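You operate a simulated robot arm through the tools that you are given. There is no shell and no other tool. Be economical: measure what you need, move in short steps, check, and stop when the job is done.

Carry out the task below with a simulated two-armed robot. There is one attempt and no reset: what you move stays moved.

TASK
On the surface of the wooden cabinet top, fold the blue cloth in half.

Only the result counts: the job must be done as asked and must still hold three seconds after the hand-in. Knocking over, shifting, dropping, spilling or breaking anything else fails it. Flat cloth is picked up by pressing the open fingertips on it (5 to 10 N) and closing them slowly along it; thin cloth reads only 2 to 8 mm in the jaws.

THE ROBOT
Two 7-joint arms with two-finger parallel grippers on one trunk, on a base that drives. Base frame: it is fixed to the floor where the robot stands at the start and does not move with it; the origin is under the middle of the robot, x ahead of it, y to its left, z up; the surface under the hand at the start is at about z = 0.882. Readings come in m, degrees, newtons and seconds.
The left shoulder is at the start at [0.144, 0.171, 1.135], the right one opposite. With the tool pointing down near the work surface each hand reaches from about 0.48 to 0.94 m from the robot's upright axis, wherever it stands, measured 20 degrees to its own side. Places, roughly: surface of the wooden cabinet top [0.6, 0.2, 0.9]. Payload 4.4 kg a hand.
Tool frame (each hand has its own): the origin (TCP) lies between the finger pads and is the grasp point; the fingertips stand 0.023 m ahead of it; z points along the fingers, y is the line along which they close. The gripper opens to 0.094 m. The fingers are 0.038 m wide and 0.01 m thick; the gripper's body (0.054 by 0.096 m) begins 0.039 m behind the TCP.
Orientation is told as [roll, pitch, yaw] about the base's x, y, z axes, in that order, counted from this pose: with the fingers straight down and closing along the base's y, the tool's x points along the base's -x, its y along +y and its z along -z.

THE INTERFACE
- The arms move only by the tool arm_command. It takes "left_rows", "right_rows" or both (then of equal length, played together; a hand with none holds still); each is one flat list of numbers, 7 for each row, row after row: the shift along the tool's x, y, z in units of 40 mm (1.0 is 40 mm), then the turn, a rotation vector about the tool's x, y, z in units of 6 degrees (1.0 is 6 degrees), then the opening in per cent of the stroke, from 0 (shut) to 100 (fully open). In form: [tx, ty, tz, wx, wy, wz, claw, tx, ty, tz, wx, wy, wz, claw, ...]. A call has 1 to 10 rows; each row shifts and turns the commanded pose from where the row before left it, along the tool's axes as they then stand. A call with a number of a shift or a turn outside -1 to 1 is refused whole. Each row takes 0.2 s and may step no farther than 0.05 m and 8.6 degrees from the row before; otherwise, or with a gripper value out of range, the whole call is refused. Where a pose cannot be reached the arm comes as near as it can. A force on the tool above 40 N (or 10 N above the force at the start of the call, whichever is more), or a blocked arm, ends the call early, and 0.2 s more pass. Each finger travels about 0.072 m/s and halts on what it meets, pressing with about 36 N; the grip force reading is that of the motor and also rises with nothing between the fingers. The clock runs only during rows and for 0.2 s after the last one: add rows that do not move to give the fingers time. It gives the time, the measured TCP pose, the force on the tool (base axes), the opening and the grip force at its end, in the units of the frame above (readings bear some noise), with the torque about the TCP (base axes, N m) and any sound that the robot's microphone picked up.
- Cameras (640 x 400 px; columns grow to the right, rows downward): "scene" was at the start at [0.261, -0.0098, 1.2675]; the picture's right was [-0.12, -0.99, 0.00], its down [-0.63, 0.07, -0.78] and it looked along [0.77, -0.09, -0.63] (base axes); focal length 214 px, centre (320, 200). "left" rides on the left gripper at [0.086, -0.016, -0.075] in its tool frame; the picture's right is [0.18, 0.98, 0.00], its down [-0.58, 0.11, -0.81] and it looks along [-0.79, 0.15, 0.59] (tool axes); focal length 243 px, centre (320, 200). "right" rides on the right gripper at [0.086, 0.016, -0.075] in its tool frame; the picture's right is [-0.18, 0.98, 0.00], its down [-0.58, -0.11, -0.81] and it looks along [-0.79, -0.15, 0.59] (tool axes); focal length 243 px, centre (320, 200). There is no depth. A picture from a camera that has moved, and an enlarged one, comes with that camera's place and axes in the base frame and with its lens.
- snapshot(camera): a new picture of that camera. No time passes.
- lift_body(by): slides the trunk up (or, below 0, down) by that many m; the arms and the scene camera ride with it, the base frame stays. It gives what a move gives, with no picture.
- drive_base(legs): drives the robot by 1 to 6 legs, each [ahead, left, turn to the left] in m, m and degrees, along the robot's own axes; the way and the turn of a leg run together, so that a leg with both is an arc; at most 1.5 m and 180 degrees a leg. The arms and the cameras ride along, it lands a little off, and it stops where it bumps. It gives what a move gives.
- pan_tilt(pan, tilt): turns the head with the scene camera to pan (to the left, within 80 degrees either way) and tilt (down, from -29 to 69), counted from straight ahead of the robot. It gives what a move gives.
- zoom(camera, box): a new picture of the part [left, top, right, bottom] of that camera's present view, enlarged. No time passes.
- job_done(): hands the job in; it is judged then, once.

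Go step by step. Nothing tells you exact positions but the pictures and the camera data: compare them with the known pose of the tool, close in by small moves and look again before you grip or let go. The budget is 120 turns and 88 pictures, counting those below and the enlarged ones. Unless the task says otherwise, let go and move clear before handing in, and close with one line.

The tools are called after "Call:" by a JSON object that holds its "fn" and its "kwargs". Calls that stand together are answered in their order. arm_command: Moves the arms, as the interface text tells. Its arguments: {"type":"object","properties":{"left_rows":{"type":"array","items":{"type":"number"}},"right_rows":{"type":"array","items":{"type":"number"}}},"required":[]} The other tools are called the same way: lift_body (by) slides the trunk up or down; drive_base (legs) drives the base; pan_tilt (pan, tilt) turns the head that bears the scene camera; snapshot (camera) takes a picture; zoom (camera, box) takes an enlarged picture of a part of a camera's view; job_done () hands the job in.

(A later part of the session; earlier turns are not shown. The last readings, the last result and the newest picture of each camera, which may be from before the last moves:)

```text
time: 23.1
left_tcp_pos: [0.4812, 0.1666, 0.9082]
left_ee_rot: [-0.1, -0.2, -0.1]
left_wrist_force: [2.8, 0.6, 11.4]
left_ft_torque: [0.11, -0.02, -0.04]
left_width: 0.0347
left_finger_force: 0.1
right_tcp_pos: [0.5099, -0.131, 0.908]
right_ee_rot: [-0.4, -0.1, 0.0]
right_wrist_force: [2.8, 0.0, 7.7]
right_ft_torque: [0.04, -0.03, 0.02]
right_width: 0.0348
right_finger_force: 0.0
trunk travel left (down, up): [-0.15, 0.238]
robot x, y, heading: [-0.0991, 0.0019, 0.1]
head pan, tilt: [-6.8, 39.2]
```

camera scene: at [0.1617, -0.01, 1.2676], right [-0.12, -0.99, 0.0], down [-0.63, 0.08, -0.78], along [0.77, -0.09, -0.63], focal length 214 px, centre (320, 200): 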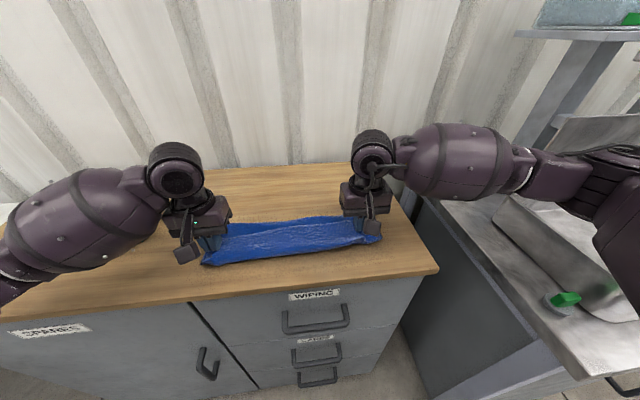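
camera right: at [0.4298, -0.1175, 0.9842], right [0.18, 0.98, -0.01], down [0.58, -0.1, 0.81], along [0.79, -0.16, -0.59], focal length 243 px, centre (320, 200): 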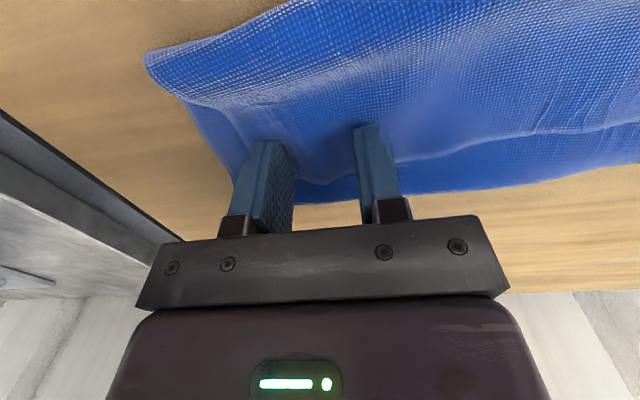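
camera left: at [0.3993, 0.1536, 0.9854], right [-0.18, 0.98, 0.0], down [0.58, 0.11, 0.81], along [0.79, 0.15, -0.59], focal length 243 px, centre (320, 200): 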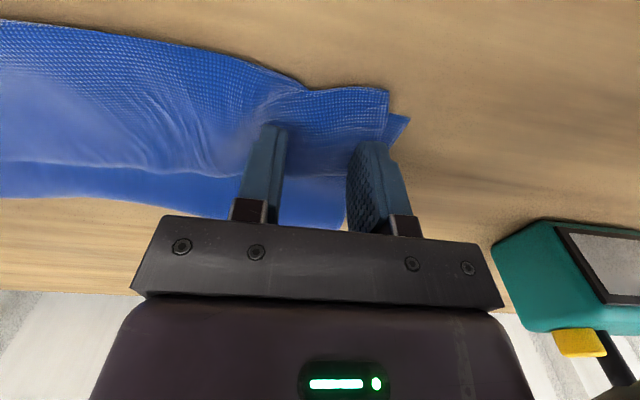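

Both press properly (11 N and 8 N). Now a slow close and a small lift.

Call:
{"fn": "arm_command", "kwargs": {"left_rows": [0, 0, 0, 0, 0, 0, 32, 0, 0, 0, 0, 0, 0, 27, 0, 0, 0, 0, 0, 0, 22, 0, 0, 0, 0, 0, 0, 17, 0, 0, 0, 0, 0, 0, 12, 0, 0, 0, 0, 0, 0, 7, 0, 0, 0, 0, 0, 0, 2, 0, 0, 0, 0, 0, 0, 0, 0, 0, 0, 0, 0, 0, 0, 0, 0, -0.5, 0, 0, 0, 0], "right_rows": [0, 0, 0, 0, 0, 0, 32, 0, 0, 0, 0, 0, 0, 27, 0, 0, 0, 0, 0, 0, 22, 0, 0, 0, 0, 0, 0, 17, 0, 0, 0, 0, 0, 0, 12, 0, 0, 0, 0, 0, 0, 7, 0, 0, 0, 0, 0, 0, 2, 0, 0, 0, 0, 0, 0, 0, 0, 0, 0, 0, 0, 0, 0, 0, 0, -0.5, 0, 0, 0, 0]}}

Call:
{"fn": "snapshot", "kwargs": {"camera": "left"}}

Call:
{"fn": "snapshot", "kwargs": {"camera": "right"}}

```text
time: 25.4
left_tcp_pos: [0.4801, 0.1663, 0.9242]
left_ee_rot: [0.0, 0.1, 0.0]
left_wrist_force: [0.0, -1.2, 0.6]
left_ft_torque: [0.04, -0.03, -0.01]
left_width: 0.0028
left_finger_force: 36.2
right_tcp_pos: [0.507, -0.1308, 0.9262]
right_ee_rot: [-0.4, 0.1, -0.1]
right_wrist_force: [-0.6, 0.1, -0.6]
right_ft_torque: [-0.01, -0.06, -0.01]
right_width: 0.0017
right_finger_force: 36.0
trunk travel left (down, up): [-0.15, 0.238]
robot x, y, heading: [-0.0969, 0.0038, -0.0]
head pan, tilt: [-6.8, 39.2]
```

```text
52 pictures are left
camera left: at [0.3939, 0.1522, 1.0], right [-0.18, 0.98, 0.0], down [0.58, 0.11, 0.81], along [0.79, 0.15, -0.59], focal length 243 px, centre (320, 200)
```

left: 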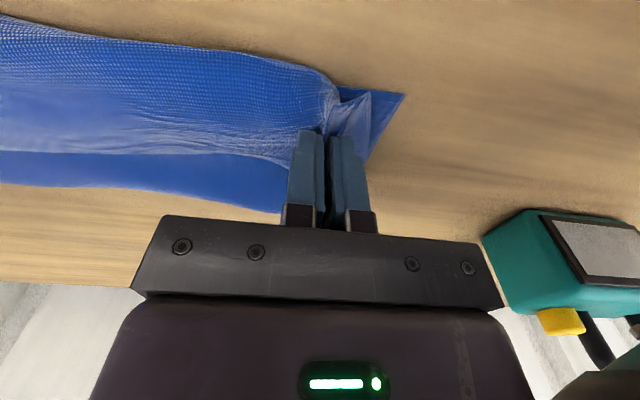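

```text
51 pictures are left
camera right: at [0.4217, -0.1133, 0.9993], right [0.19, 0.98, -0.01], down [0.58, -0.1, 0.81], along [0.79, -0.15, -0.59], focal length 243 px, centre (320, 200)
```

right: 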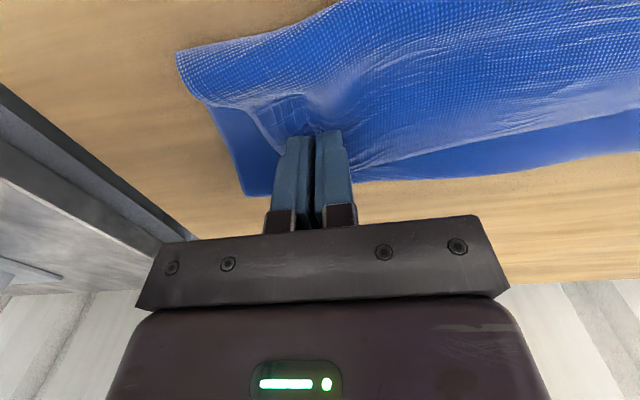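

Both corners of the flap are held. I carry them in an arc back to the far side to unfold the cloth.

Call:
{"fn": "arm_command", "kwargs": {"left_rows": [-0.62, 0, -0.62, 0, 0, 0, 0, -0.62, 0, -0.62, 0, 0, 0, 0, -0.62, 0, -0.62, 0, 0, 0, 0, -0.62, 0, -0.62, 0, 0, 0, 0, -0.7, 0, 0.6, 0, 0, 0, 0, -0.7, 0, 0.6, 0, 0, 0, 0, -0.7, 0, 0.6, 0, 0, 0, 0, -0.7, 0, 0.6, 0, 0, 0, 0, 0, 0, 0, 0, 0, 0, 0], "right_rows": [-0.58, 0, -0.62, 0, 0, 0, 0, -0.58, 0, -0.62, 0, 0, 0, 0, -0.58, 0, -0.62, 0, 0, 0, 0, -0.58, 0, -0.62, 0, 0, 0, 0, -0.68, 0, 0.6, 0, 0, 0, 0, -0.68, 0, 0.6, 0, 0, 0, 0, -0.68, 0, 0.6, 0, 0, 0, 0, -0.68, 0, 0.6, 0, 0, 0, 0, 0, 0, 0, 0, 0, 0, 0]}}

Call:
{"fn": "snapshot", "kwargs": {"camera": "scene"}}

```text
time: 27.4
left_tcp_pos: [0.6926, 0.1673, 0.9316]
left_ee_rot: [-0.1, -0.2, 0.0]
left_wrist_force: [0.8, -0.5, -1.0]
left_ft_torque: [0.03, -0.02, 0.01]
left_width: 0.0022
left_finger_force: 36.3
right_tcp_pos: [0.711, -0.1295, 0.9304]
right_ee_rot: [-0.4, 0.0, 0.0]
right_wrist_force: [-0.5, 0.1, 0.1]
right_ft_torque: [0.03, -0.02, 0.03]
right_width: 0.0019
right_finger_force: 35.8
trunk travel left (down, up): [-0.15, 0.238]
robot x, y, heading: [-0.0983, -0.006, 0.2]
head pan, tilt: [-6.8, 39.2]
```

```text
50 pictures are left
camera scene: at [0.1606, -0.01, 1.2681], right [-0.12, -0.99, 0.0], down [-0.63, 0.08, -0.78], along [0.77, -0.09, -0.63], focal length 214 px, centre (320, 200)
```

scene: 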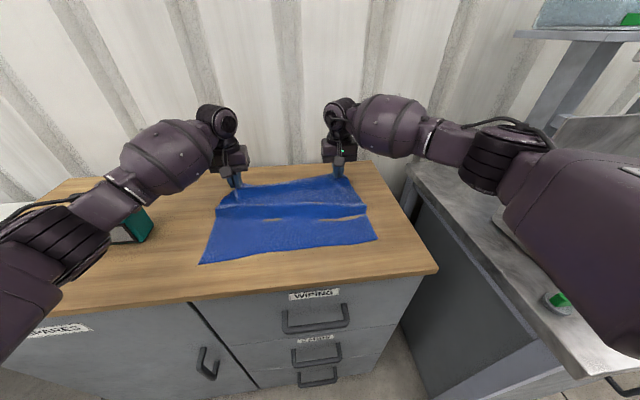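

Nearly unfolded. I pull 3 cm further while lowering to flatten the middle.

Call:
{"fn": "arm_command", "kwargs": {"left_rows": [-0.4, 0.05, 0.2, 0, 0, 0, 0, -0.3, 0.05, 0.2, 0, 0, 0, 0, -0.1, 0, 0.12, 0, 0, 0, 0, 0, 0, 0, 0, 0, 0, 0], "right_rows": [-0.4, -0.05, 0.2, 0, 0, 0, 0, -0.3, -0.05, 0.2, 0, 0, 0, 0, -0.1, 0, 0.1, 0, 0, 0, 0, 0, 0, 0, 0, 0, 0, 0]}}

Call:
{"fn": "zoom", "kwargs": {"camera": "scene", "box": [160, 130, 440, 305]}}

```text
time: 28.4
left_tcp_pos: [0.7238, 0.1711, 0.9093]
left_ee_rot: [-0.1, -0.1, 0.0]
left_wrist_force: [0.1, -3.4, 0.7]
left_ft_torque: [-0.08, -0.02, -0.02]
left_width: 0.0024
left_finger_force: 36.1
right_tcp_pos: [0.7431, -0.1335, 0.9089]
right_ee_rot: [-0.4, -0.1, -0.1]
right_wrist_force: [0.3, 2.6, 0.5]
right_ft_torque: [0.08, 0.02, 0.02]
right_width: 0.0019
right_finger_force: 35.8
trunk travel left (down, up): [-0.15, 0.238]
robot x, y, heading: [-0.0995, -0.0012, 0.0]
head pan, tilt: [-6.8, 39.2]
```

```text
2.29 times, centred on (300, 218) of scene
camera zoom: at [0.1617, -0.01, 1.2676], right [-0.12, -0.99, 0.0], down [-0.63, 0.08, -0.78], along [0.77, -0.09, -0.63], focal length 490 px, centre (366, 160)
```

zoom: 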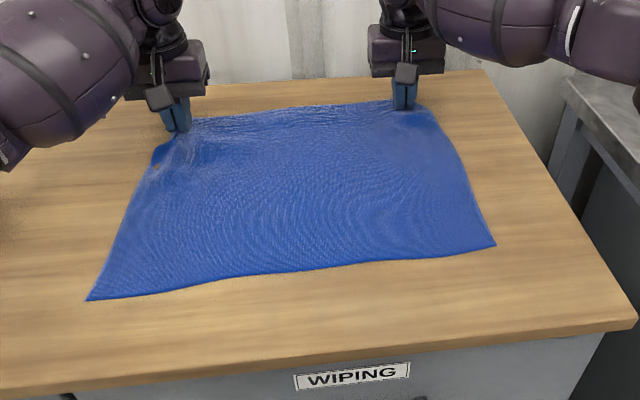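

The cloth is flat again. I release and lift here. Next time I'll fold the near edge to the far side instead, since there is free table in front of it to grip only the rim.

Call:
{"fn": "arm_command", "kwargs": {"left_rows": [0, -0.05, 0, 0, 0, 0, 0, 0, 0, 0, 0, 0, 0, 10, 0, 0, 0, 0, 0, 0, 20, 0, 0, 0, 0, 0, 0, 32, 0, 0, -0.2, 0, 0, 0, 36, 0, 0, -0.9, 0, 0, 0, 36, 0, 0, -1, 0, 0, 0, 36, 0, 0, -1, 0, 0, 0, 36], "right_rows": [0, 0.05, 0, 0, 0, 0, 0, 0, 0, 0, 0, 0, 0, 10, 0, 0, 0, 0, 0, 0, 20, 0, 0, 0, 0, 0, 0, 32, 0, 0, -0.2, 0, 0, 0, 36, 0, 0, -0.9, 0, 0, 0, 36, 0, 0, -1, 0, 0, 0, 36, 0, 0, -1, 0, 0, 0, 36]}}

Call:
{"fn": "zoom", "kwargs": {"camera": "scene", "box": [160, 130, 440, 305]}}

```text
time: 30.1
left_tcp_pos: [0.722, 0.1706, 1.0365]
left_ee_rot: [-0.1, -0.1, -0.1]
left_wrist_force: [-0.5, -0.2, 0.2]
left_ft_torque: [-0.01, -0.02, -0.03]
left_width: 0.034
left_finger_force: 0.0
right_tcp_pos: [0.7411, -0.1306, 1.0375]
right_ee_rot: [-0.4, -0.2, 0.0]
right_wrist_force: [-0.4, -0.6, 0.9]
right_ft_torque: [0.04, -0.06, 0.03]
right_width: 0.0339
right_finger_force: 0.1
trunk travel left (down, up): [-0.15, 0.238]
robot x, y, heading: [-0.1011, -0.002, 0.1]
head pan, tilt: [-6.8, 39.2]
```

```text
2.29 times, centred on (300, 218) of scene
camera zoom: at [0.1596, -0.0097, 1.2684], right [-0.12, -0.99, 0.0], down [-0.63, 0.07, -0.78], along [0.77, -0.09, -0.63], focal length 490 px, centre (366, 160)
```

zoom: 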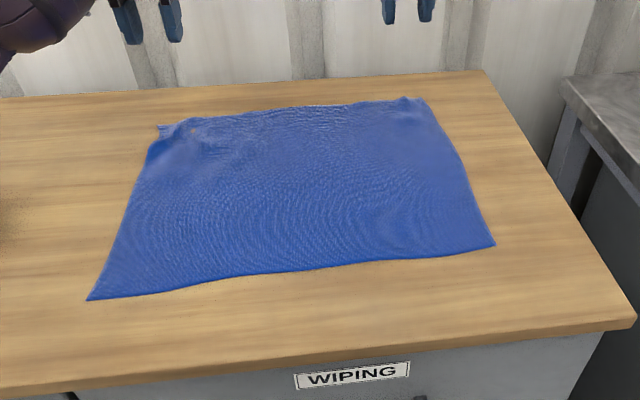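

The cloth is flat again, with near corners at about (0.458, 0.213) and (0.477, −0.180). I move the hands over the near rim.

Call:
{"fn": "arm_command", "kwargs": {"left_rows": [0.96, 0.044, 0.345, 0, 0, 0, 36, 0.96, 0.044, 0.345, 0, 0, 0, 36, 0.96, 0.044, 0.345, 0, 0, 0, 36, 0.96, 0.044, 0.345, 0, 0, 0, 36, 0.96, 0.044, 0.345, 0, 0, 0, 36, 0.96, 0.044, 0.345, 0, 0, 0, 36, 0.96, 0.044, 0.345, 0, 0, 0, 36, 0, 0, 0, 0, 0, 0, 36], "right_rows": [0.975, -0.069, 0.348, -0.05, 0, 0, 36, 0.975, -0.069, 0.348, 0, 0, 0, 36, 0.975, -0.069, 0.348, 0, 0, 0, 36, 0.975, -0.069, 0.348, 0, 0, 0, 36, 0.975, -0.069, 0.348, 0, 0, 0, 36, 0.975, -0.069, 0.348, 0, 0, 0, 36, 0.975, -0.069, 0.348, 0, 0, 0, 36, 0, 0, 0, 0, 0, 0, 36]}}

Call:
{"fn": "snapshot", "kwargs": {"camera": "left"}}

Call:
{"fn": "snapshot", "kwargs": {"camera": "right"}}

```text
time: 31.9
left_tcp_pos: [0.4558, 0.1822, 0.9359]
left_ee_rot: [-0.1, 0.1, 0.0]
left_wrist_force: [-0.1, 0.4, 0.0]
left_ft_torque: [0.03, 0.02, -0.02]
left_width: 0.0338
left_finger_force: 0.0
right_tcp_pos: [0.4697, -0.1499, 0.9374]
right_ee_rot: [-0.1, 0.0, -0.1]
right_wrist_force: [0.5, 0.5, -0.6]
right_ft_torque: [0.01, 0.02, -0.02]
right_width: 0.0339
right_finger_force: 0.1
trunk travel left (down, up): [-0.15, 0.238]
robot x, y, heading: [-0.097, 0.0007, 0.0]
head pan, tilt: [-6.8, 39.2]
```

```text
47 pictures are left
camera left: at [0.3691, 0.1663, 1.0107], right [-0.18, 0.98, 0.0], down [0.58, 0.11, 0.81], along [0.79, 0.15, -0.59], focal length 243 px, centre (320, 200)
```

left: 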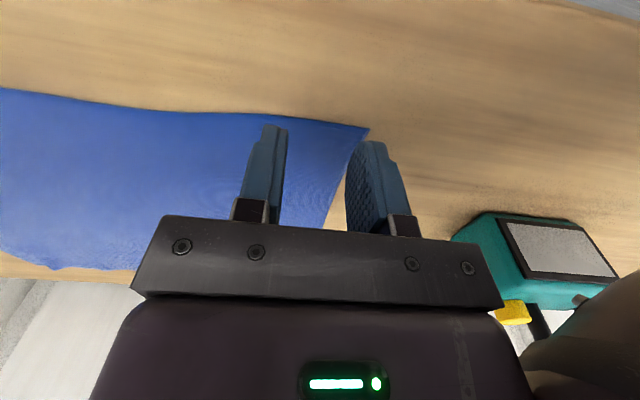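

```text
46 pictures are left
camera right: at [0.383, -0.1344, 1.012], right [0.19, 0.98, 0.0], down [0.58, -0.11, 0.81], along [0.79, -0.15, -0.59], focal length 243 px, centre (320, 200)
```

right: 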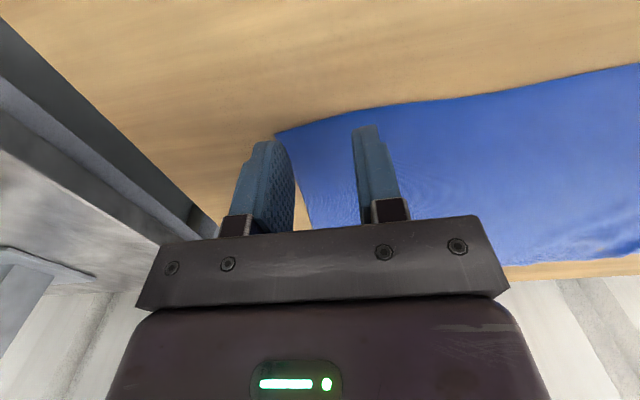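

The rims are at x ≈ 0.461 (left) and 0.474 (right). I set the hands for about 12 mm of overlap and lower to touch.

Call:
{"fn": "arm_command", "kwargs": {"left_rows": [0.06, 0, 0.35, 0, 0, 0, 36, 0, 0, 0.3, 0, 0, 0, 36, 0, 0, 0.05, 0, 0, 0, 36, 0, 0, 0, 0, 0, 0, 36], "right_rows": [0.07, 0, 0.35, 0, 0, 0, 36, 0, 0, 0.33, 0, 0, 0, 36, 0, 0, 0.05, 0, 0, 0, 36, 0, 0, 0, 0, 0, 0, 36]}}

Call:
{"fn": "snapshot", "kwargs": {"camera": "left"}}

Call:
{"fn": "snapshot", "kwargs": {"camera": "right"}}

```text
time: 33.0
left_tcp_pos: [0.4525, 0.1816, 0.9083]
left_ee_rot: [-0.1, -0.1, 0.0]
left_wrist_force: [-0.2, 0.0, -0.9]
left_ft_torque: [0.03, 0.02, -0.04]
left_width: 0.0337
left_finger_force: 0.1
right_tcp_pos: [0.4661, -0.1515, 0.9076]
right_ee_rot: [0.0, -0.1, 0.0]
right_wrist_force: [-0.2, 0.6, -0.3]
right_ft_torque: [-0.02, -0.02, -0.07]
right_width: 0.0338
right_finger_force: 0.0
trunk travel left (down, up): [-0.15, 0.238]
robot x, y, heading: [-0.0993, 0.001, 0.1]
head pan, tilt: [-6.8, 39.2]
```

```text
45 pictures are left
camera left: at [0.3665, 0.1666, 0.9833], right [-0.18, 0.98, 0.0], down [0.58, 0.11, 0.81], along [0.79, 0.15, -0.59], focal length 243 px, centre (320, 200)
```

left: 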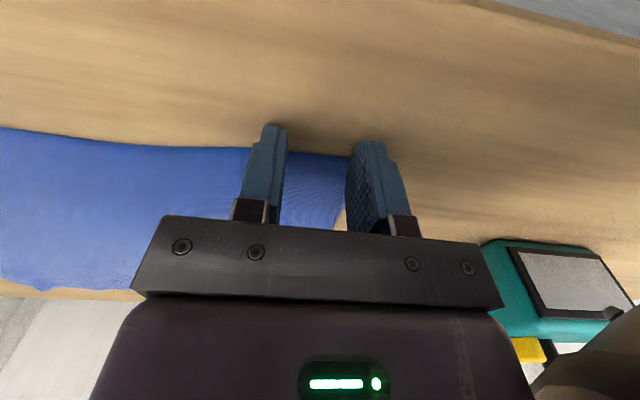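

```text
44 pictures are left
camera right: at [0.3804, -0.1346, 0.9823], right [0.18, 0.98, 0.0], down [0.58, -0.11, 0.81], along [0.79, -0.15, -0.59], focal length 243 px, centre (320, 200)
```

right: 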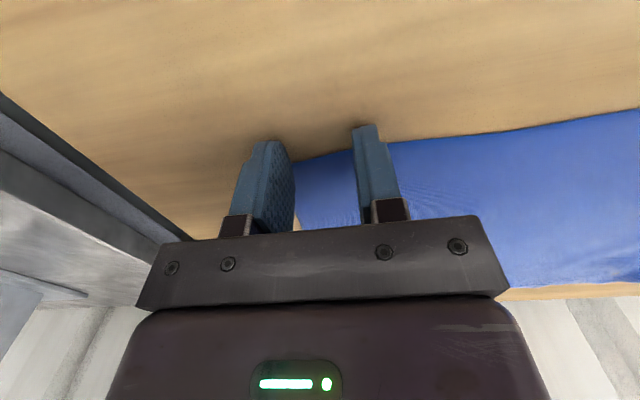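

The outer fingers are just off the corners, so I shift each hand about 15 mm inward, then press.

Call:
{"fn": "arm_command", "kwargs": {"left_rows": [0, 0, -0.15, 0, 0, 0, 36, 0, -0.34, 0, 0, 0, 0, 36, 0, 0, 0.15, 0, 0, 0, 36, 0, 0, 0.05, 0, 0, 0, 36, 0, 0, 0, 0, 0, 0, 36], "right_rows": [0, 0, -0.15, 0, 0, 0, 36, 0, 0.48, 0, 0, 0, 0, 36, 0, 0, 0.15, 0, 0, 0, 36, 0, 0, 0.05, 0, 0, 0, 36, 0, 0, 0, 0, 0, 0, 36]}}

Call:
{"fn": "snapshot", "kwargs": {"camera": "left"}}

Call:
{"fn": "snapshot", "kwargs": {"camera": "right"}}

```text
time: 34.1
left_tcp_pos: [0.4532, 0.1684, 0.9062]
left_ee_rot: [-0.1, -0.2, 0.0]
left_wrist_force: [-0.5, -0.2, 0.5]
left_ft_torque: [0.0, -0.01, -0.02]
left_width: 0.034
left_finger_force: 0.1
right_tcp_pos: [0.4669, -0.1317, 0.9068]
right_ee_rot: [-0.1, -0.2, 0.0]
right_wrist_force: [-0.8, -0.7, 7.4]
right_ft_torque: [0.0, -0.07, -0.01]
right_width: 0.034
right_finger_force: 0.3
trunk travel left (down, up): [-0.15, 0.238]
robot x, y, heading: [-0.0989, -0.0022, 0.1]
head pan, tilt: [-6.8, 39.2]
```

```text
43 pictures are left
camera left: at [0.366, 0.1531, 0.9815], right [-0.18, 0.98, 0.0], down [0.58, 0.11, 0.81], along [0.79, 0.15, -0.59], focal length 243 px, centre (320, 200)
```

left: 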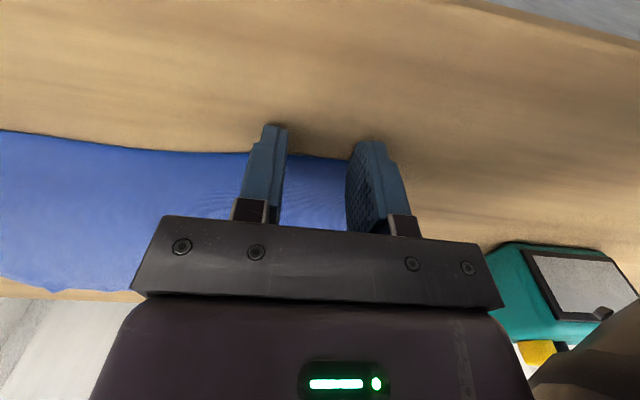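

```text
42 pictures are left
camera right: at [0.38, -0.1156, 0.9807], right [0.18, 0.98, 0.0], down [0.58, -0.11, 0.81], along [0.79, -0.15, -0.59], focal length 243 px, centre (320, 200)
```

right: 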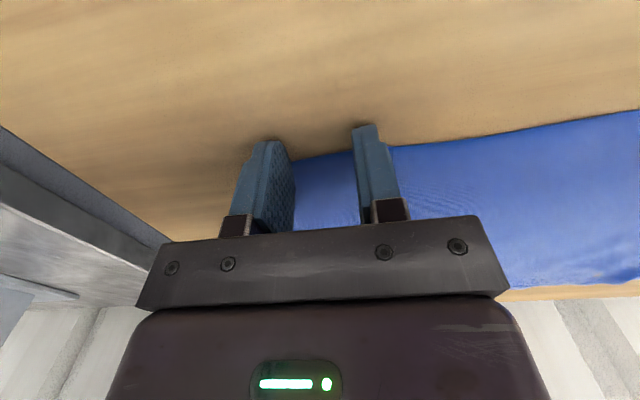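

Nearly right. I go another 5 mm inward and press both to about 10 N.

Call:
{"fn": "arm_command", "kwargs": {"left_rows": [0, 0, -0.15, 0, 0, 0, 36, 0, -0.13, 0, 0, 0, 0, 36, 0, 0, 0.15, 0, 0, 0, 36, 0, 0, 0.06, 0, 0, 0, 36, 0, 0, 0, 0, 0, 0, 36], "right_rows": [0, 0, -0.15, 0, 0, 0, 36, 0, 0.11, 0, 0, 0, 0, 36, 0, 0, 0.15, 0, 0, 0, 36, 0, 0, 0.02, 0, 0, 0, 36, 0, 0, 0, 0, 0, 0, 36]}}

```text
time: 35.4
left_tcp_pos: [0.4523, 0.1628, 0.9058]
left_ee_rot: [-0.1, -0.2, 0.0]
left_wrist_force: [1.4, 0.8, 14.9]
left_ft_torque: [0.15, -0.2, 0.0]
left_width: 0.0339
left_finger_force: 0.0
right_tcp_pos: [0.4662, -0.1278, 0.9064]
right_ee_rot: [-0.1, -0.2, -0.1]
right_wrist_force: [1.5, 0.4, 7.2]
right_ft_torque: [-0.01, -0.14, 0.02]
right_width: 0.0337
right_finger_force: 0.1
trunk travel left (down, up): [-0.15, 0.238]
robot x, y, heading: [-0.0991, 0.0031, -0.1]
head pan, tilt: [-6.8, 39.2]
```

The force sits on the cloth side of the jaws, as wanted. Now a slow close.

Call:
{"fn": "arm_command", "kwargs": {"left_rows": [0, 0, 0, 0, 0, 0, 31, 0, 0, 0, 0, 0, 0, 27, 0, 0, 0, 0, 0, 0, 23, 0, 0, 0, 0, 0, 0, 19, 0, 0, 0, 0, 0, 0, 15, 0, 0, 0, 0, 0, 0, 10, 0, 0, 0, 0, 0, 0, 5, 0, 0, 0, 0, 0, 0, 0, 0, 0, 0, 0, 0, 0, 0, 0, 0, 0, 0, 0, 0, 0], "right_rows": [0, 0, 0.015, 0, 0, 0, 31, 0, 0, 0, 0, 0, 0, 27, 0, 0, 0, 0, 0, 0, 23, 0, 0, 0, 0, 0, 0, 19, 0, 0, 0, 0, 0, 0, 15, 0, 0, 0, 0, 0, 0, 10, 0, 0, 0, 0, 0, 0, 5, 0, 0, 0, 0, 0, 0, 0, 0, 0, 0, 0, 0, 0, 0, 0, 0, 0, 0, 0, 0, 0]}}

Call:
{"fn": "snapshot", "kwargs": {"camera": "left"}}

Call:
{"fn": "snapshot", "kwargs": {"camera": "right"}}

```text
time: 37.5
left_tcp_pos: [0.4515, 0.1608, 0.9056]
left_ee_rot: [-0.1, -0.3, -0.1]
left_wrist_force: [0.0, 1.0, 26.4]
left_ft_torque: [0.03, -0.39, 0.03]
left_width: 0.0
left_finger_force: 36.7
right_tcp_pos: [0.4655, -0.1262, 0.9058]
right_ee_rot: [-0.1, -0.2, -0.1]
right_wrist_force: [1.1, 0.4, 17.6]
right_ft_torque: [0.02, -0.24, 0.02]
right_width: 0.0
right_finger_force: 36.2
trunk travel left (down, up): [-0.15, 0.238]
robot x, y, heading: [-0.0959, -0.0017, -0.0]
head pan, tilt: [-6.8, 39.2]
```

```text
41 pictures are left
camera left: at [0.3644, 0.1477, 0.9805], right [-0.18, 0.98, 0.0], down [0.58, 0.11, 0.81], along [0.8, 0.15, -0.59], focal length 243 px, centre (320, 200)
```

left: 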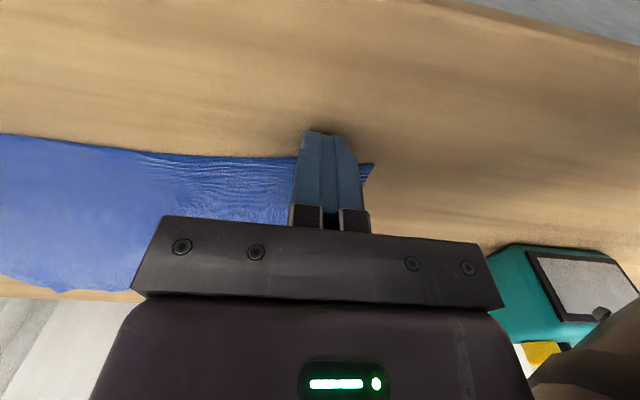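

```text
40 pictures are left
camera right: at [0.3783, -0.1112, 0.9804], right [0.18, 0.98, 0.0], down [0.58, -0.11, 0.81], along [0.79, -0.15, -0.59], focal length 243 px, centre (320, 200)
```

right: 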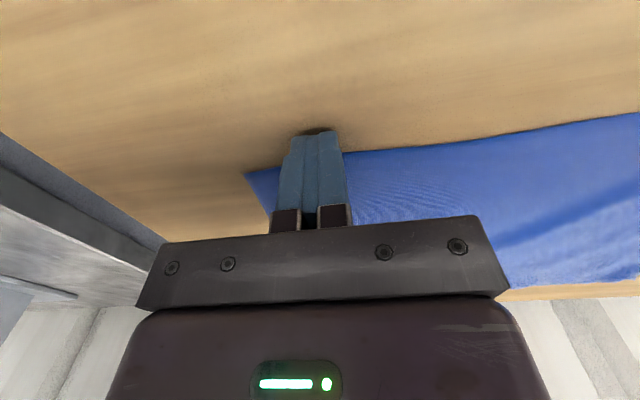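

Both slipped at such a small overlap. A better grip is to turn the hands 90°, so they close across the rim and the cloth can hinge about the jaws. I'll raise the hands and start turning them, cameras outward.

Call:
{"fn": "arm_command", "kwargs": {"left_rows": [0, 0, -0.5, 0, 0, 0, 10, 0, 0, -1, 0, 0, 0, 24, 0, 0, -1, 0, 0, 0, 24, 0, 0, 0, 0, 0, 1, 24, 0, 0, 0, 0, 0, 1, 24, 0, 0, 0, 0, 0, 1, 24, 0, 0, 0, 0, 0, 1, 24, 0, 0, 0, 0, 0, 1, 24], "right_rows": [0, 0, -0.5, 0, 0, 0, 10, 0, 0, -1, 0, 0, 0, 24, 0, 0, -1, 0, 0, 0, 24, 0, 0, 0, 0, 0, -1, 24, 0, 0, 0, 0, 0, -1, 24, 0, 0, 0, 0, 0, -1, 24, 0, 0, 0, 0, 0, -1, 24, 0, 0, 0, 0, 0, -1, 24]}}

Call:
{"fn": "arm_command", "kwargs": {"left_rows": [0, 0, 0, 0, 0, 1, 24, 0, 0, 0, 0, 0, 1, 24, 0, 0, 0, 0, 0, 1, 24, 0, 0, 0, 0, 0, 1, 24, 0, 0, 0, 0, 0, 1, 24, 0, 0, 0, 0, 0, 1, 24, 0, 0, 0, 0, 0, 1, 24, 0, 0, 0, 0, 0, 1, 24, 0, 0, 0, 0, 0, 1, 24, 0, 0, 0, 0, 0, 1, 24], "right_rows": [0, 0, 0, 0, 0, -1, 24, 0, 0, 0, 0, 0, -1, 24, 0, 0, 0, 0, 0, -1, 24, 0, 0, 0, 0, 0, -1, 24, 0, 0, 0, 0, 0, -1, 24, 0, 0, 0, 0, 0, -1, 24, 0, 0, 0, 0, 0, -1, 24, 0, 0, 0, 0, 0, -1, 24, 0, 0, 0, 0, 0, -1, 24, 0, 0, 0, 0, 0, -1, 24]}}

Call:
{"fn": "snapshot", "kwargs": {"camera": "scene"}}

```text
time: 39.4
left_tcp_pos: [0.4528, 0.1626, 1.002]
left_ee_rot: [0.0, -0.2, -30.1]
left_wrist_force: [-0.4, 0.1, 0.6]
left_ft_torque: [-0.02, -0.02, 0.01]
left_width: 0.0227
left_finger_force: 0.1
right_tcp_pos: [0.4675, -0.1271, 1.0044]
right_ee_rot: [-0.1, 0.1, 30.1]
right_wrist_force: [0.6, 0.3, 0.4]
right_ft_torque: [0.01, 0.0, 0.0]
right_width: 0.0225
right_finger_force: 0.0
trunk travel left (down, up): [-0.15, 0.238]
robot x, y, heading: [-0.0999, -0.0002, -0.1]
head pan, tilt: [-6.8, 39.2]
```

```text
time: 41.5
left_tcp_pos: [0.4512, 0.1633, 1.003]
left_ee_rot: [0.0, -0.2, -90.1]
left_wrist_force: [0.3, -0.2, -0.1]
left_ft_torque: [-0.01, -0.01, -0.02]
left_width: 0.0226
left_finger_force: 0.0
right_tcp_pos: [0.4673, -0.127, 1.0039]
right_ee_rot: [0.0, 0.2, 72.0]
right_wrist_force: [0.6, -0.4, -0.3]
right_ft_torque: [-0.02, 0.02, 0.03]
right_width: 0.0226
right_finger_force: 0.0
right hand out of reach, approached as far as the arm can: row 8, 9, 10
trunk travel left (down, up): [-0.15, 0.238]
robot x, y, heading: [-0.0995, -0.0011, -0.1]
head pan, tilt: [-6.8, 39.2]
```

```text
39 pictures are left
camera scene: at [0.1619, -0.01, 1.2675], right [-0.12, -0.99, 0.0], down [-0.63, 0.08, -0.78], along [0.77, -0.09, -0.63], focal length 214 px, centre (320, 200)
```

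scene: 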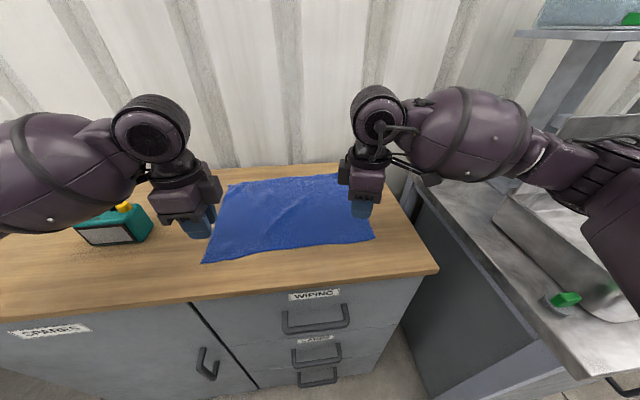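

The left is at 90° and the right reached 72°, which is good enough. Since the hands are already at the near rim, I'll grip there and fold near to far. Moving down to just above the rim.

Call:
{"fn": "arm_command", "kwargs": {"left_rows": [0.21, 0.36, 0.8, 0, 0, 0, 24, 0.21, 0.36, 0.8, 0, 0, 0, 24, 0, 0, 0, 0, 0, 0, 24], "right_rows": [0.2, -0.36, 0.8, 0, 0, 0, 24, 0.2, -0.36, 0.8, 0, 0, 0, 24, 0, 0, 0, 0, 0, 0, 24]}}

Call:
{"fn": "snapshot", "kwargs": {"camera": "left"}}

Call:
{"fn": "snapshot", "kwargs": {"camera": "right"}}

```text
time: 42.4
left_tcp_pos: [0.481, 0.1789, 0.9414]
left_ee_rot: [0.1, -0.1, -90.1]
left_wrist_force: [-0.3, 0.4, 0.4]
left_ft_torque: [-0.03, -0.01, 0.01]
left_width: 0.0229
left_finger_force: 0.0
right_tcp_pos: [0.46, -0.1422, 0.9674]
right_ee_rot: [-0.2, 0.0, 71.6]
right_wrist_force: [-0.1, 0.2, 0.6]
right_ft_torque: [0.02, 0.0, -0.01]
right_width: 0.0224
right_finger_force: 0.1
right hand out of reach, approached as far as the arm can: row 1, 2
trunk travel left (down, up): [-0.15, 0.238]
robot x, y, heading: [-0.0961, 0.0016, 0.4]
head pan, tilt: [-6.8, 39.2]
```

```text
38 pictures are left
camera left: at [0.4642, 0.2675, 1.0152], right [0.98, 0.18, 0.0], down [0.11, -0.58, 0.81], along [0.15, -0.79, -0.59], focal length 243 px, centre (320, 200)
```

left: 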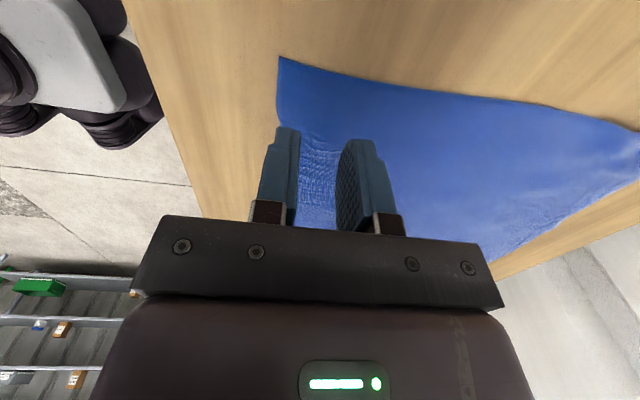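

```text
37 pictures are left
camera right: at [0.4162, -0.2196, 1.0421], right [-0.88, 0.48, 0.0], down [0.28, 0.52, 0.81], along [0.39, 0.7, -0.59], focal length 243 px, centre (320, 200)
```

right: 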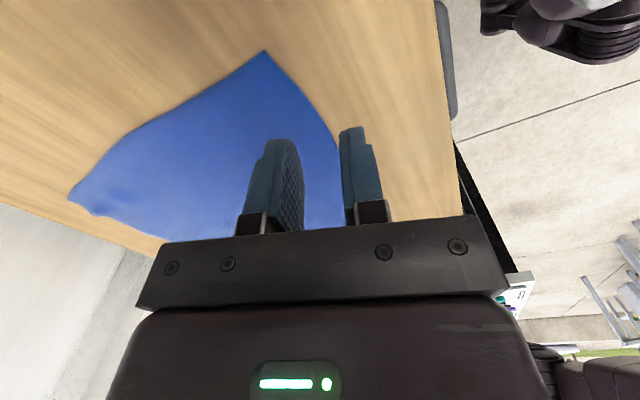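

The right hand is at a joint limit in this pose. I turn it back a bit and retry the approach.

Call:
{"fn": "arm_command", "kwargs": {"right_rows": [0, 0, 0, 0, 0, 1, 24, 0, 0, 0, 0, 0, 1, 24, 0, 0, 0, 0, 0, 1, 24, 0, 0, 0, 0, 0, 0, 24]}}

```text
time: 43.4
left_tcp_pos: [0.4816, 0.1792, 0.9406]
left_ee_rot: [0.1, -0.1, -89.9]
left_wrist_force: [-0.7, 0.1, -0.5]
left_ft_torque: [0.02, -0.02, 0.01]
left_width: 0.0227
left_finger_force: 0.1
right_tcp_pos: [0.4611, -0.142, 0.9667]
right_ee_rot: [-0.1, 0.1, 53.9]
right_wrist_force: [-0.8, 1.3, 0.2]
right_ft_torque: [-0.03, 0.0, -0.01]
right_width: 0.0227
right_finger_force: 0.2
trunk travel left (down, up): [-0.15, 0.238]
robot x, y, heading: [-0.0934, -0.0011, 0.0]
head pan, tilt: [-6.8, 39.2]
```

Call:
{"fn": "arm_command", "kwargs": {"right_rows": [-0.235, -0.45, 0.33, 0, 0, 0, 24, -0.235, -0.45, 0.33, 0, 0, 0, 24, 0, 0, 0, 0, 0, -1, 24, 0, 0, 0, 0, 0, -1, 24, 0, 0, 0, 0, 0, -1, 24, 0, 0, 0, 0, 0, -1, 24, 0, 0, 0, 0, 0, -1, 24, 0, 0, 0, 0, 0, -1, 24, 0, 0, 0, 0, 0, 0, 24]}}

Call:
{"fn": "snapshot", "kwargs": {"camera": "right"}}

```text
time: 45.4
left_tcp_pos: [0.4803, 0.1798, 0.9404]
left_ee_rot: [0.0, -0.1, -90.0]
left_wrist_force: [0.3, -0.8, -0.1]
left_ft_torque: [0.0, 0.05, -0.02]
left_width: 0.0222
left_finger_force: 0.0
right_tcp_pos: [0.4999, -0.1483, 0.9409]
right_ee_rot: [-0.1, 0.0, 65.9]
right_wrist_force: [-0.5, 0.4, 0.1]
right_ft_torque: [0.0, 0.03, 0.01]
right_width: 0.0226
right_finger_force: 0.1
right hand out of reach, approached as far as the arm can: row 5, 6, 7, 8
trunk travel left (down, up): [-0.15, 0.238]
robot x, y, heading: [-0.0998, 0.0002, -0.0]
head pan, tilt: [-6.8, 39.2]
```

```text
36 pictures are left
camera right: at [0.4488, -0.2202, 1.0151], right [-0.82, 0.57, 0.0], down [0.34, 0.49, 0.81], along [0.46, 0.66, -0.59], focal length 243 px, centre (320, 200)
```

right: 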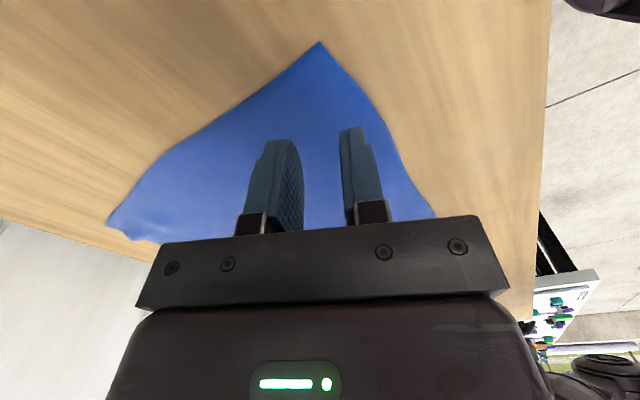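

The right is limited to 66°, which will do. The near fingers sit right at the rim (left rim x ≈ 0.456, right ≈ 0.473). I lower to contact.

Call:
{"fn": "arm_command", "kwargs": {"left_rows": [0, 0, 0.4, 0, 0, 0, 24, 0, 0, 0.4, 0, 0, 0, 24, 0, 0, 0.05, 0, 0, 0, 24, 0, 0, 0, 0, 0, 0, 24], "right_rows": [0.04, 0.1, 0.4, 0, 0, 0, 24, 0, 0, 0.4, 0, 0, 0, 24, 0, 0, 0.05, 0, 0, 0, 24, 0, 0, 0, 0, 0, 0, 24]}}

Call:
{"fn": "snapshot", "kwargs": {"camera": "left"}}

Call:
{"fn": "snapshot", "kwargs": {"camera": "right"}}

```text
time: 46.4
left_tcp_pos: [0.4804, 0.1783, 0.9061]
left_ee_rot: [0.1, -0.1, -90.0]
left_wrist_force: [-0.4, -0.5, 2.8]
left_ft_torque: [0.05, 0.01, 0.02]
left_width: 0.0226
left_finger_force: 0.1
right_tcp_pos: [0.4945, -0.1483, 0.9071]
right_ee_rot: [0.0, 0.0, 65.9]
right_wrist_force: [-0.6, -0.7, 0.4]
right_ft_torque: [0.0, 0.04, 0.0]
right_width: 0.0225
right_finger_force: 0.0
trunk travel left (down, up): [-0.15, 0.238]
robot x, y, heading: [-0.0968, 0.001, -0.0]
head pan, tilt: [-6.8, 39.2]
```

```text
35 pictures are left
camera left: at [0.4648, 0.267, 0.9812], right [0.98, 0.18, 0.0], down [0.11, -0.58, 0.81], along [0.15, -0.79, -0.59], focal length 243 px, centre (320, 200)
```

left: 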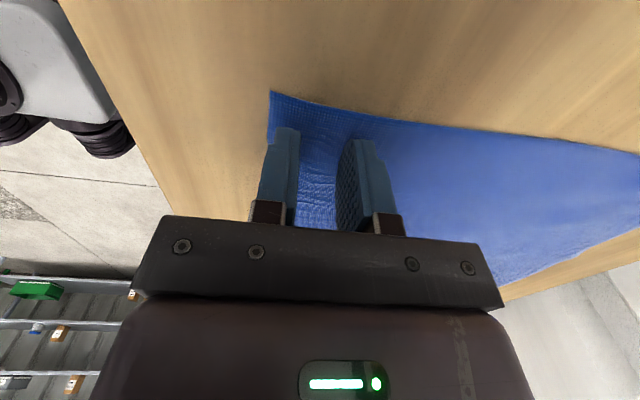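

```text
34 pictures are left
camera right: at [0.4444, -0.2205, 0.9816], right [-0.82, 0.57, 0.0], down [0.34, 0.49, 0.81], along [0.46, 0.66, -0.59], focal length 243 px, centre (320, 200)
```

right: 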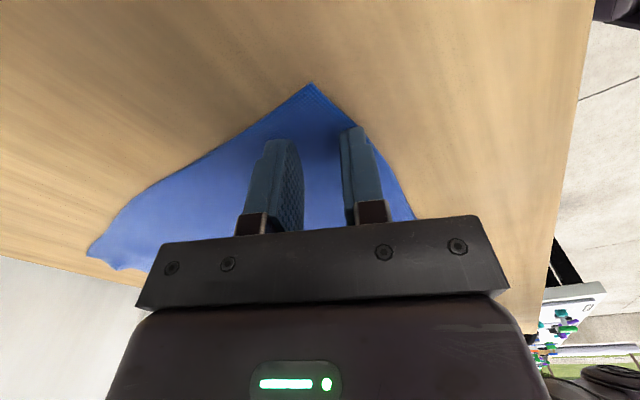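

Both jaws straddle cloth just inside the rim. I press to about 10 N.

Call:
{"fn": "arm_command", "kwargs": {"left_rows": [0, 0, 0.03, 0, 0, 0, 24, 0, 0, 0, 0, 0, 0, 24], "right_rows": [0, 0, 0.07, 0, 0, 0, 24, 0, 0, 0, 0, 0, 0, 24]}}

```text
time: 47.0
left_tcp_pos: [0.4801, 0.1797, 0.9065]
left_ee_rot: [0.2, -0.2, -89.9]
left_wrist_force: [0.9, 0.2, 3.8]
left_ft_torque: [0.01, 0.01, -0.03]
left_width: 0.0223
left_finger_force: 0.1
right_tcp_pos: [0.4949, -0.1475, 0.9061]
right_ee_rot: [-0.3, 0.0, 65.8]
right_wrist_force: [1.1, -3.4, 17.2]
right_ft_torque: [0.03, 0.08, 0.04]
right_width: 0.0225
right_finger_force: 0.0
trunk travel left (down, up): [-0.15, 0.238]
robot x, y, heading: [-0.096, 0.0008, -0.1]
head pan, tilt: [-6.8, 39.2]
```

I ease the right, add to the left, and close slowly.

Call:
{"fn": "arm_command", "kwargs": {"left_rows": [0, 0, 0.03, 0, 0, 0, 24, 0, 0, 0, 0, 0, 0, 21, 0, 0, 0, 0, 0, 0, 18, 0, 0, 0, 0, 0, 0, 15, 0, 0, 0, 0, 0, 0, 12, 0, 0, 0, 0, 0, 0, 9, 0, 0, 0, 0, 0, 0, 6, 0, 0, 0, 0, 0, 0, 3, 0, 0, 0, 0, 0, 0, 0, 0, 0, 0, 0, 0, 0, 0], "right_rows": [0, 0, -0.02, 0, 0, 0, 24, 0, 0, 0, 0, 0, 0, 21, 0, 0, 0, 0, 0, 0, 18, 0, 0, 0, 0, 0, 0, 15, 0, 0, 0, 0, 0, 0, 12, 0, 0, 0, 0, 0, 0, 9, 0, 0, 0, 0, 0, 0, 6, 0, 0, 0, 0, 0, 0, 3, 0, 0, 0, 0, 0, 0, 0, 0, 0, 0, 0, 0, 0, 0]}}

Call:
{"fn": "snapshot", "kwargs": {"camera": "left"}}

Call:
{"fn": "snapshot", "kwargs": {"camera": "right"}}

```text
time: 49.1
left_tcp_pos: [0.479, 0.1795, 0.907]
left_ee_rot: [0.3, -0.1, -90.0]
left_wrist_force: [-4.9, 0.7, 31.7]
left_ft_torque: [0.06, 0.2, 0.03]
left_width: 0.0
left_finger_force: 35.7
right_tcp_pos: [0.493, -0.1486, 0.9054]
right_ee_rot: [-0.3, 0.1, 65.9]
right_wrist_force: [0.6, 1.4, 8.3]
right_ft_torque: [0.02, 0.04, 0.0]
right_width: 0.0002
right_finger_force: 35.4
trunk travel left (down, up): [-0.15, 0.238]
robot x, y, heading: [-0.103, 0.0001, 0.1]
head pan, tilt: [-6.8, 39.2]
```

```text
33 pictures are left
camera left: at [0.4628, 0.2671, 0.9808], right [0.98, 0.18, 0.0], down [0.1, -0.58, 0.81], along [0.15, -0.79, -0.59], focal length 243 px, centre (320, 200)
```

left: 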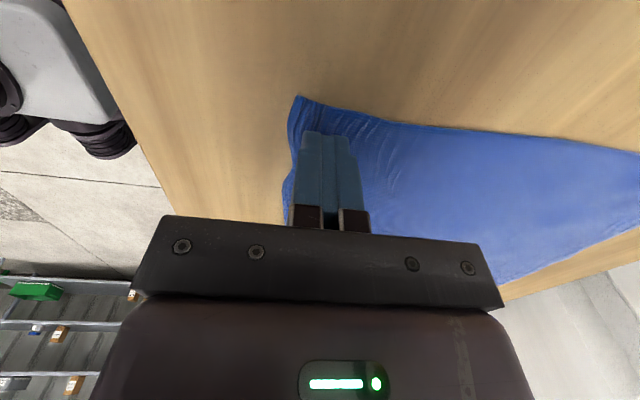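

```text
32 pictures are left
camera right: at [0.442, -0.2203, 0.981], right [-0.82, 0.57, 0.0], down [0.33, 0.49, 0.81], along [0.46, 0.66, -0.59], focal length 243 px, centre (320, 200)
```

right: 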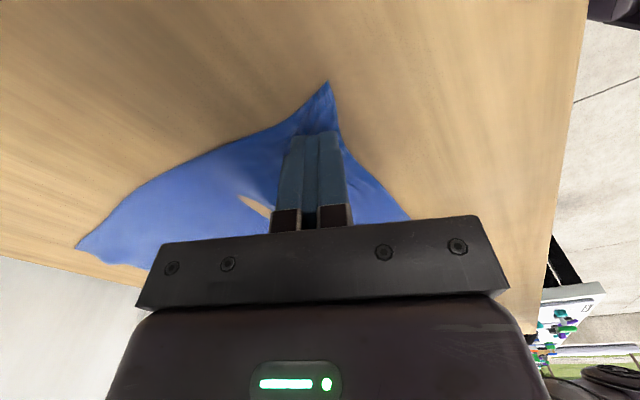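

Bunched but slipped. The successful grips used a wider start, so I reopen to 36 %, go 7 mm further inside, press and close again.

Call:
{"fn": "arm_command", "kwargs": {"left_rows": [0, 0, -0.25, 0, 0, 0, 10, 0, 0.18, 0, 0, 0, 0, 37, 0, 0, 0, 0, 0, 0, 37, 0, 0, 0, 0, 0, 0, 37, 0, 0, 0.2, 0, 0, 0, 37, 0, 0, 0.05, 0, 0, 0, 37, 0, 0, 0, 0, 0, 0, 37], "right_rows": [0, 0, -0.25, 0, 0, 0, 10, -0.07, -0.16, 0, 0, 0, 0, 37, 0, 0, 0, 0, 0, 0, 37, 0, 0, 0, 0, 0, 0, 37, 0, 0, 0.2, 0, 0, 0, 37, 0, 0, 0.05, 0, 0, 0, 37, 0, 0, 0, 0, 0, 0, 37]}}

Call:
{"fn": "snapshot", "kwargs": {"camera": "left"}}

Call:
{"fn": "snapshot", "kwargs": {"camera": "right"}}

```text
time: 50.8
left_tcp_pos: [0.4884, 0.1801, 0.9074]
left_ee_rot: [0.4, -0.1, -90.0]
left_wrist_force: [-0.3, 2.1, 19.7]
left_ft_torque: [0.11, 0.34, -0.05]
left_width: 0.0349
left_finger_force: 0.2
right_tcp_pos: [0.5017, -0.1468, 0.9074]
right_ee_rot: [-0.3, 0.0, 65.9]
right_wrist_force: [0.7, -0.3, 4.9]
right_ft_torque: [0.02, 0.03, -0.02]
right_width: 0.0345
right_finger_force: 0.0
trunk travel left (down, up): [-0.15, 0.238]
robot x, y, heading: [-0.0984, -0.0006, 0.3]
head pan, tilt: [-6.8, 39.2]
```

```text
31 pictures are left
camera left: at [0.4718, 0.267, 0.9808], right [0.98, 0.18, 0.01], down [0.1, -0.58, 0.81], along [0.15, -0.79, -0.59], focal length 243 px, centre (320, 200)
```

left: 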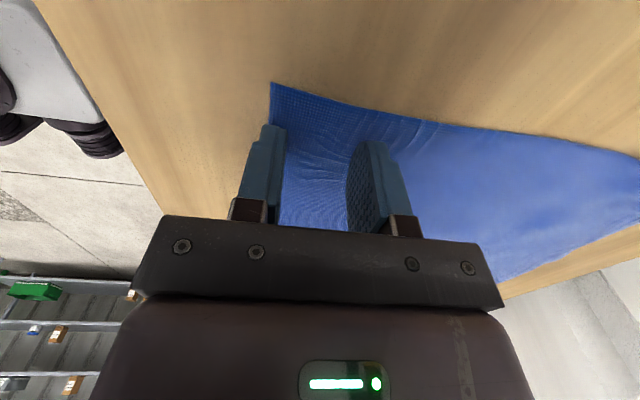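

```text
30 pictures are left
camera right: at [0.4505, -0.2198, 0.9811], right [-0.82, 0.57, 0.0], down [0.33, 0.49, 0.81], along [0.46, 0.66, -0.59], focal length 243 px, centre (320, 200)
```

right: 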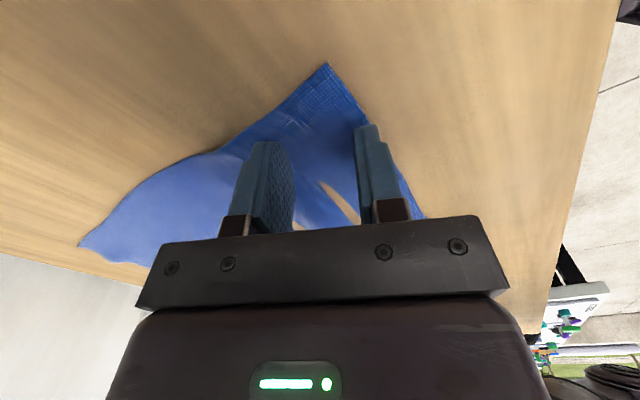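

The left near finger is on the rim and carries all the load. I shift a bit more inward, level it and press again.

Call:
{"fn": "arm_command", "kwargs": {"left_rows": [0, 0, -0.2, 0, 0, 0, 37, 0, 0.2, 0, 0.1, 0, 0, 37, 0, 0, 0.18, 0, 0, 0, 37, 0, 0, 0.01, 0, 0, 0, 37, 0, 0, 0, 0, 0, 0, 37], "right_rows": [0, 0, -0.2, 0, 0, 0, 37, -0.04, -0.08, 0, 0, 0, 0, 37, 0, 0, 0.2, 0, 0, 0, 37, 0, 0, 0.04, 0, 0, 0, 37, 0, 0, 0, 0, 0, 0, 37]}}

```text
time: 52.0
left_tcp_pos: [0.4948, 0.1799, 0.9077]
left_ee_rot: [-0.3, -0.1, -90.0]
left_wrist_force: [2.2, 0.9, 11.7]
left_ft_torque: [0.18, -0.17, -0.02]
left_width: 0.0351
left_finger_force: 0.6
right_tcp_pos: [0.5039, -0.1484, 0.9066]
right_ee_rot: [-0.3, -0.1, 65.9]
right_wrist_force: [-0.2, -1.0, 18.5]
right_ft_torque: [0.07, 0.31, -0.03]
right_width: 0.0348
right_finger_force: 0.0
trunk travel left (down, up): [-0.15, 0.238]
robot x, y, heading: [-0.0987, 0.0033, -0.2]
head pan, tilt: [-6.8, 39.2]
```

I level the right the same way, then close slowly on both.

Call:
{"fn": "arm_command", "kwargs": {"left_rows": [0, 0, 0, 0, 0, 0, 33, 0, 0, 0, 0, 0, 0, 29, 0, 0, 0, 0, 0, 0, 25, 0, 0, 0, 0, 0, 0, 21, 0, 0, 0, 0, 0, 0, 17, 0, 0, 0, 0, 0, 0, 13, 0, 0, 0, 0, 0, 0, 9, 0, 0, 0, 0, 0, 0, 5, 0, 0, 0, 0, 0, 0, 0, 0, 0, 0, 0, 0, 0, 0], "right_rows": [0, 0, 0, -0.08, 0, 0, 37, 0, 0, 0, 0, 0, 0, 32, 0, 0, 0, 0, 0, 0, 27, 0, 0, 0, 0, 0, 0, 22, 0, 0, 0, 0, 0, 0, 17, 0, 0, 0, 0, 0, 0, 13, 0, 0, 0, 0, 0, 0, 9, 0, 0, 0, 0, 0, 0, 5, 0, 0, 0, 0, 0, 0, 0, 0, 0, 0, 0, 0, 0, 0]}}

Call:
{"fn": "snapshot", "kwargs": {"camera": "left"}}

Call:
{"fn": "snapshot", "kwargs": {"camera": "right"}}

```text
time: 54.1
left_tcp_pos: [0.4949, 0.1793, 0.9084]
left_ee_rot: [-0.3, -0.2, -90.1]
left_wrist_force: [2.4, -2.1, 17.4]
left_ft_torque: [0.04, -0.08, -0.07]
left_width: 0.0
left_finger_force: 36.0
right_tcp_pos: [0.502, -0.1468, 0.9073]
right_ee_rot: [-0.3, 0.0, 65.9]
right_wrist_force: [-6.0, 2.4, 35.5]
right_ft_torque: [-0.08, 0.28, 0.0]
right_width: 0.0
right_finger_force: 36.1
trunk travel left (down, up): [-0.15, 0.238]
robot x, y, heading: [-0.1009, 0.0018, 0.2]
head pan, tilt: [-6.8, 39.2]
```

```text
29 pictures are left
camera left: at [0.4784, 0.2673, 0.9811], right [0.98, 0.18, -0.01], down [0.11, -0.58, 0.81], along [0.15, -0.79, -0.59], focal length 243 px, centre (320, 200)
```

left: 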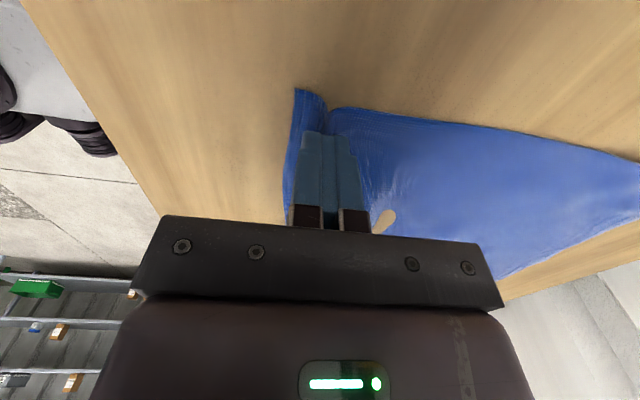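

```text
28 pictures are left
camera right: at [0.4518, -0.219, 0.9807], right [-0.82, 0.57, -0.01], down [0.33, 0.49, 0.81], along [0.46, 0.66, -0.59], focal length 243 px, centre (320, 200)
```

right: 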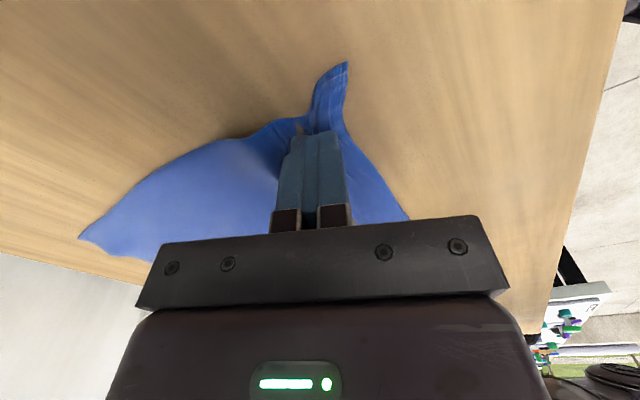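

The readings are 0, but the cloth is visibly bunched up. I lift 2 cm to see whether anything is held.

Call:
{"fn": "arm_command", "kwargs": {"left_rows": [0, 0, -0.5, 0, 0, 0, 0, 0, 0, 0, 0, 0, 0, 0], "right_rows": [0, 0, -0.5, 0, 0, 0, 0, 0, 0, 0, 0, 0, 0, 0]}}

Call:
{"fn": "zoom", "kwargs": {"camera": "scene", "box": [160, 130, 440, 305]}}

```text
time: 54.5
left_tcp_pos: [0.4937, 0.1803, 0.907]
left_ee_rot: [-1.0, 0.1, -90.0]
left_wrist_force: [0.0, -0.2, 0.7]
left_ft_torque: [0.04, -0.02, 0.01]
left_width: 0.0
left_finger_force: 36.5
right_tcp_pos: [0.5045, -0.1458, 0.9069]
right_ee_rot: [-0.3, -0.2, 65.9]
right_wrist_force: [-3.8, -0.1, 25.4]
right_ft_torque: [-0.11, 0.16, 0.01]
right_width: 0.0001
right_finger_force: 36.1
right hand out of reach, approached as far as the arm can: row 1
trunk travel left (down, up): [-0.15, 0.238]
robot x, y, heading: [-0.1013, -0.0011, -0.2]
head pan, tilt: [-6.8, 39.2]
stopped in row 1 (right hand): the force on the tool passed its limit at 50 N (the readings are from after the stop); the commanded pose is now the measured one
```

```text
2.29 times, centred on (300, 218) of scene
camera zoom: at [0.1607, -0.0099, 1.267], right [-0.12, -0.99, 0.0], down [-0.63, 0.08, -0.78], along [0.77, -0.09, -0.63], focal length 490 px, centre (366, 160)
```

zoom: 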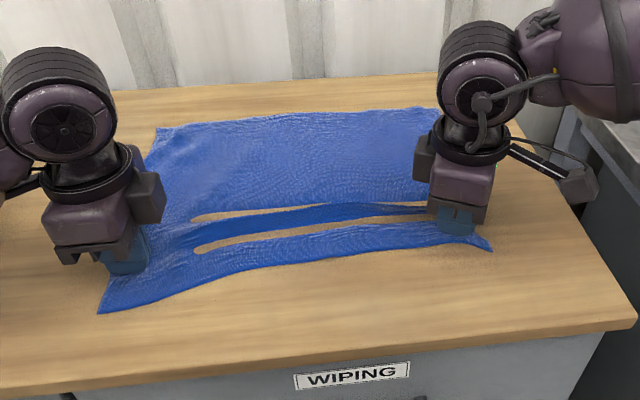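

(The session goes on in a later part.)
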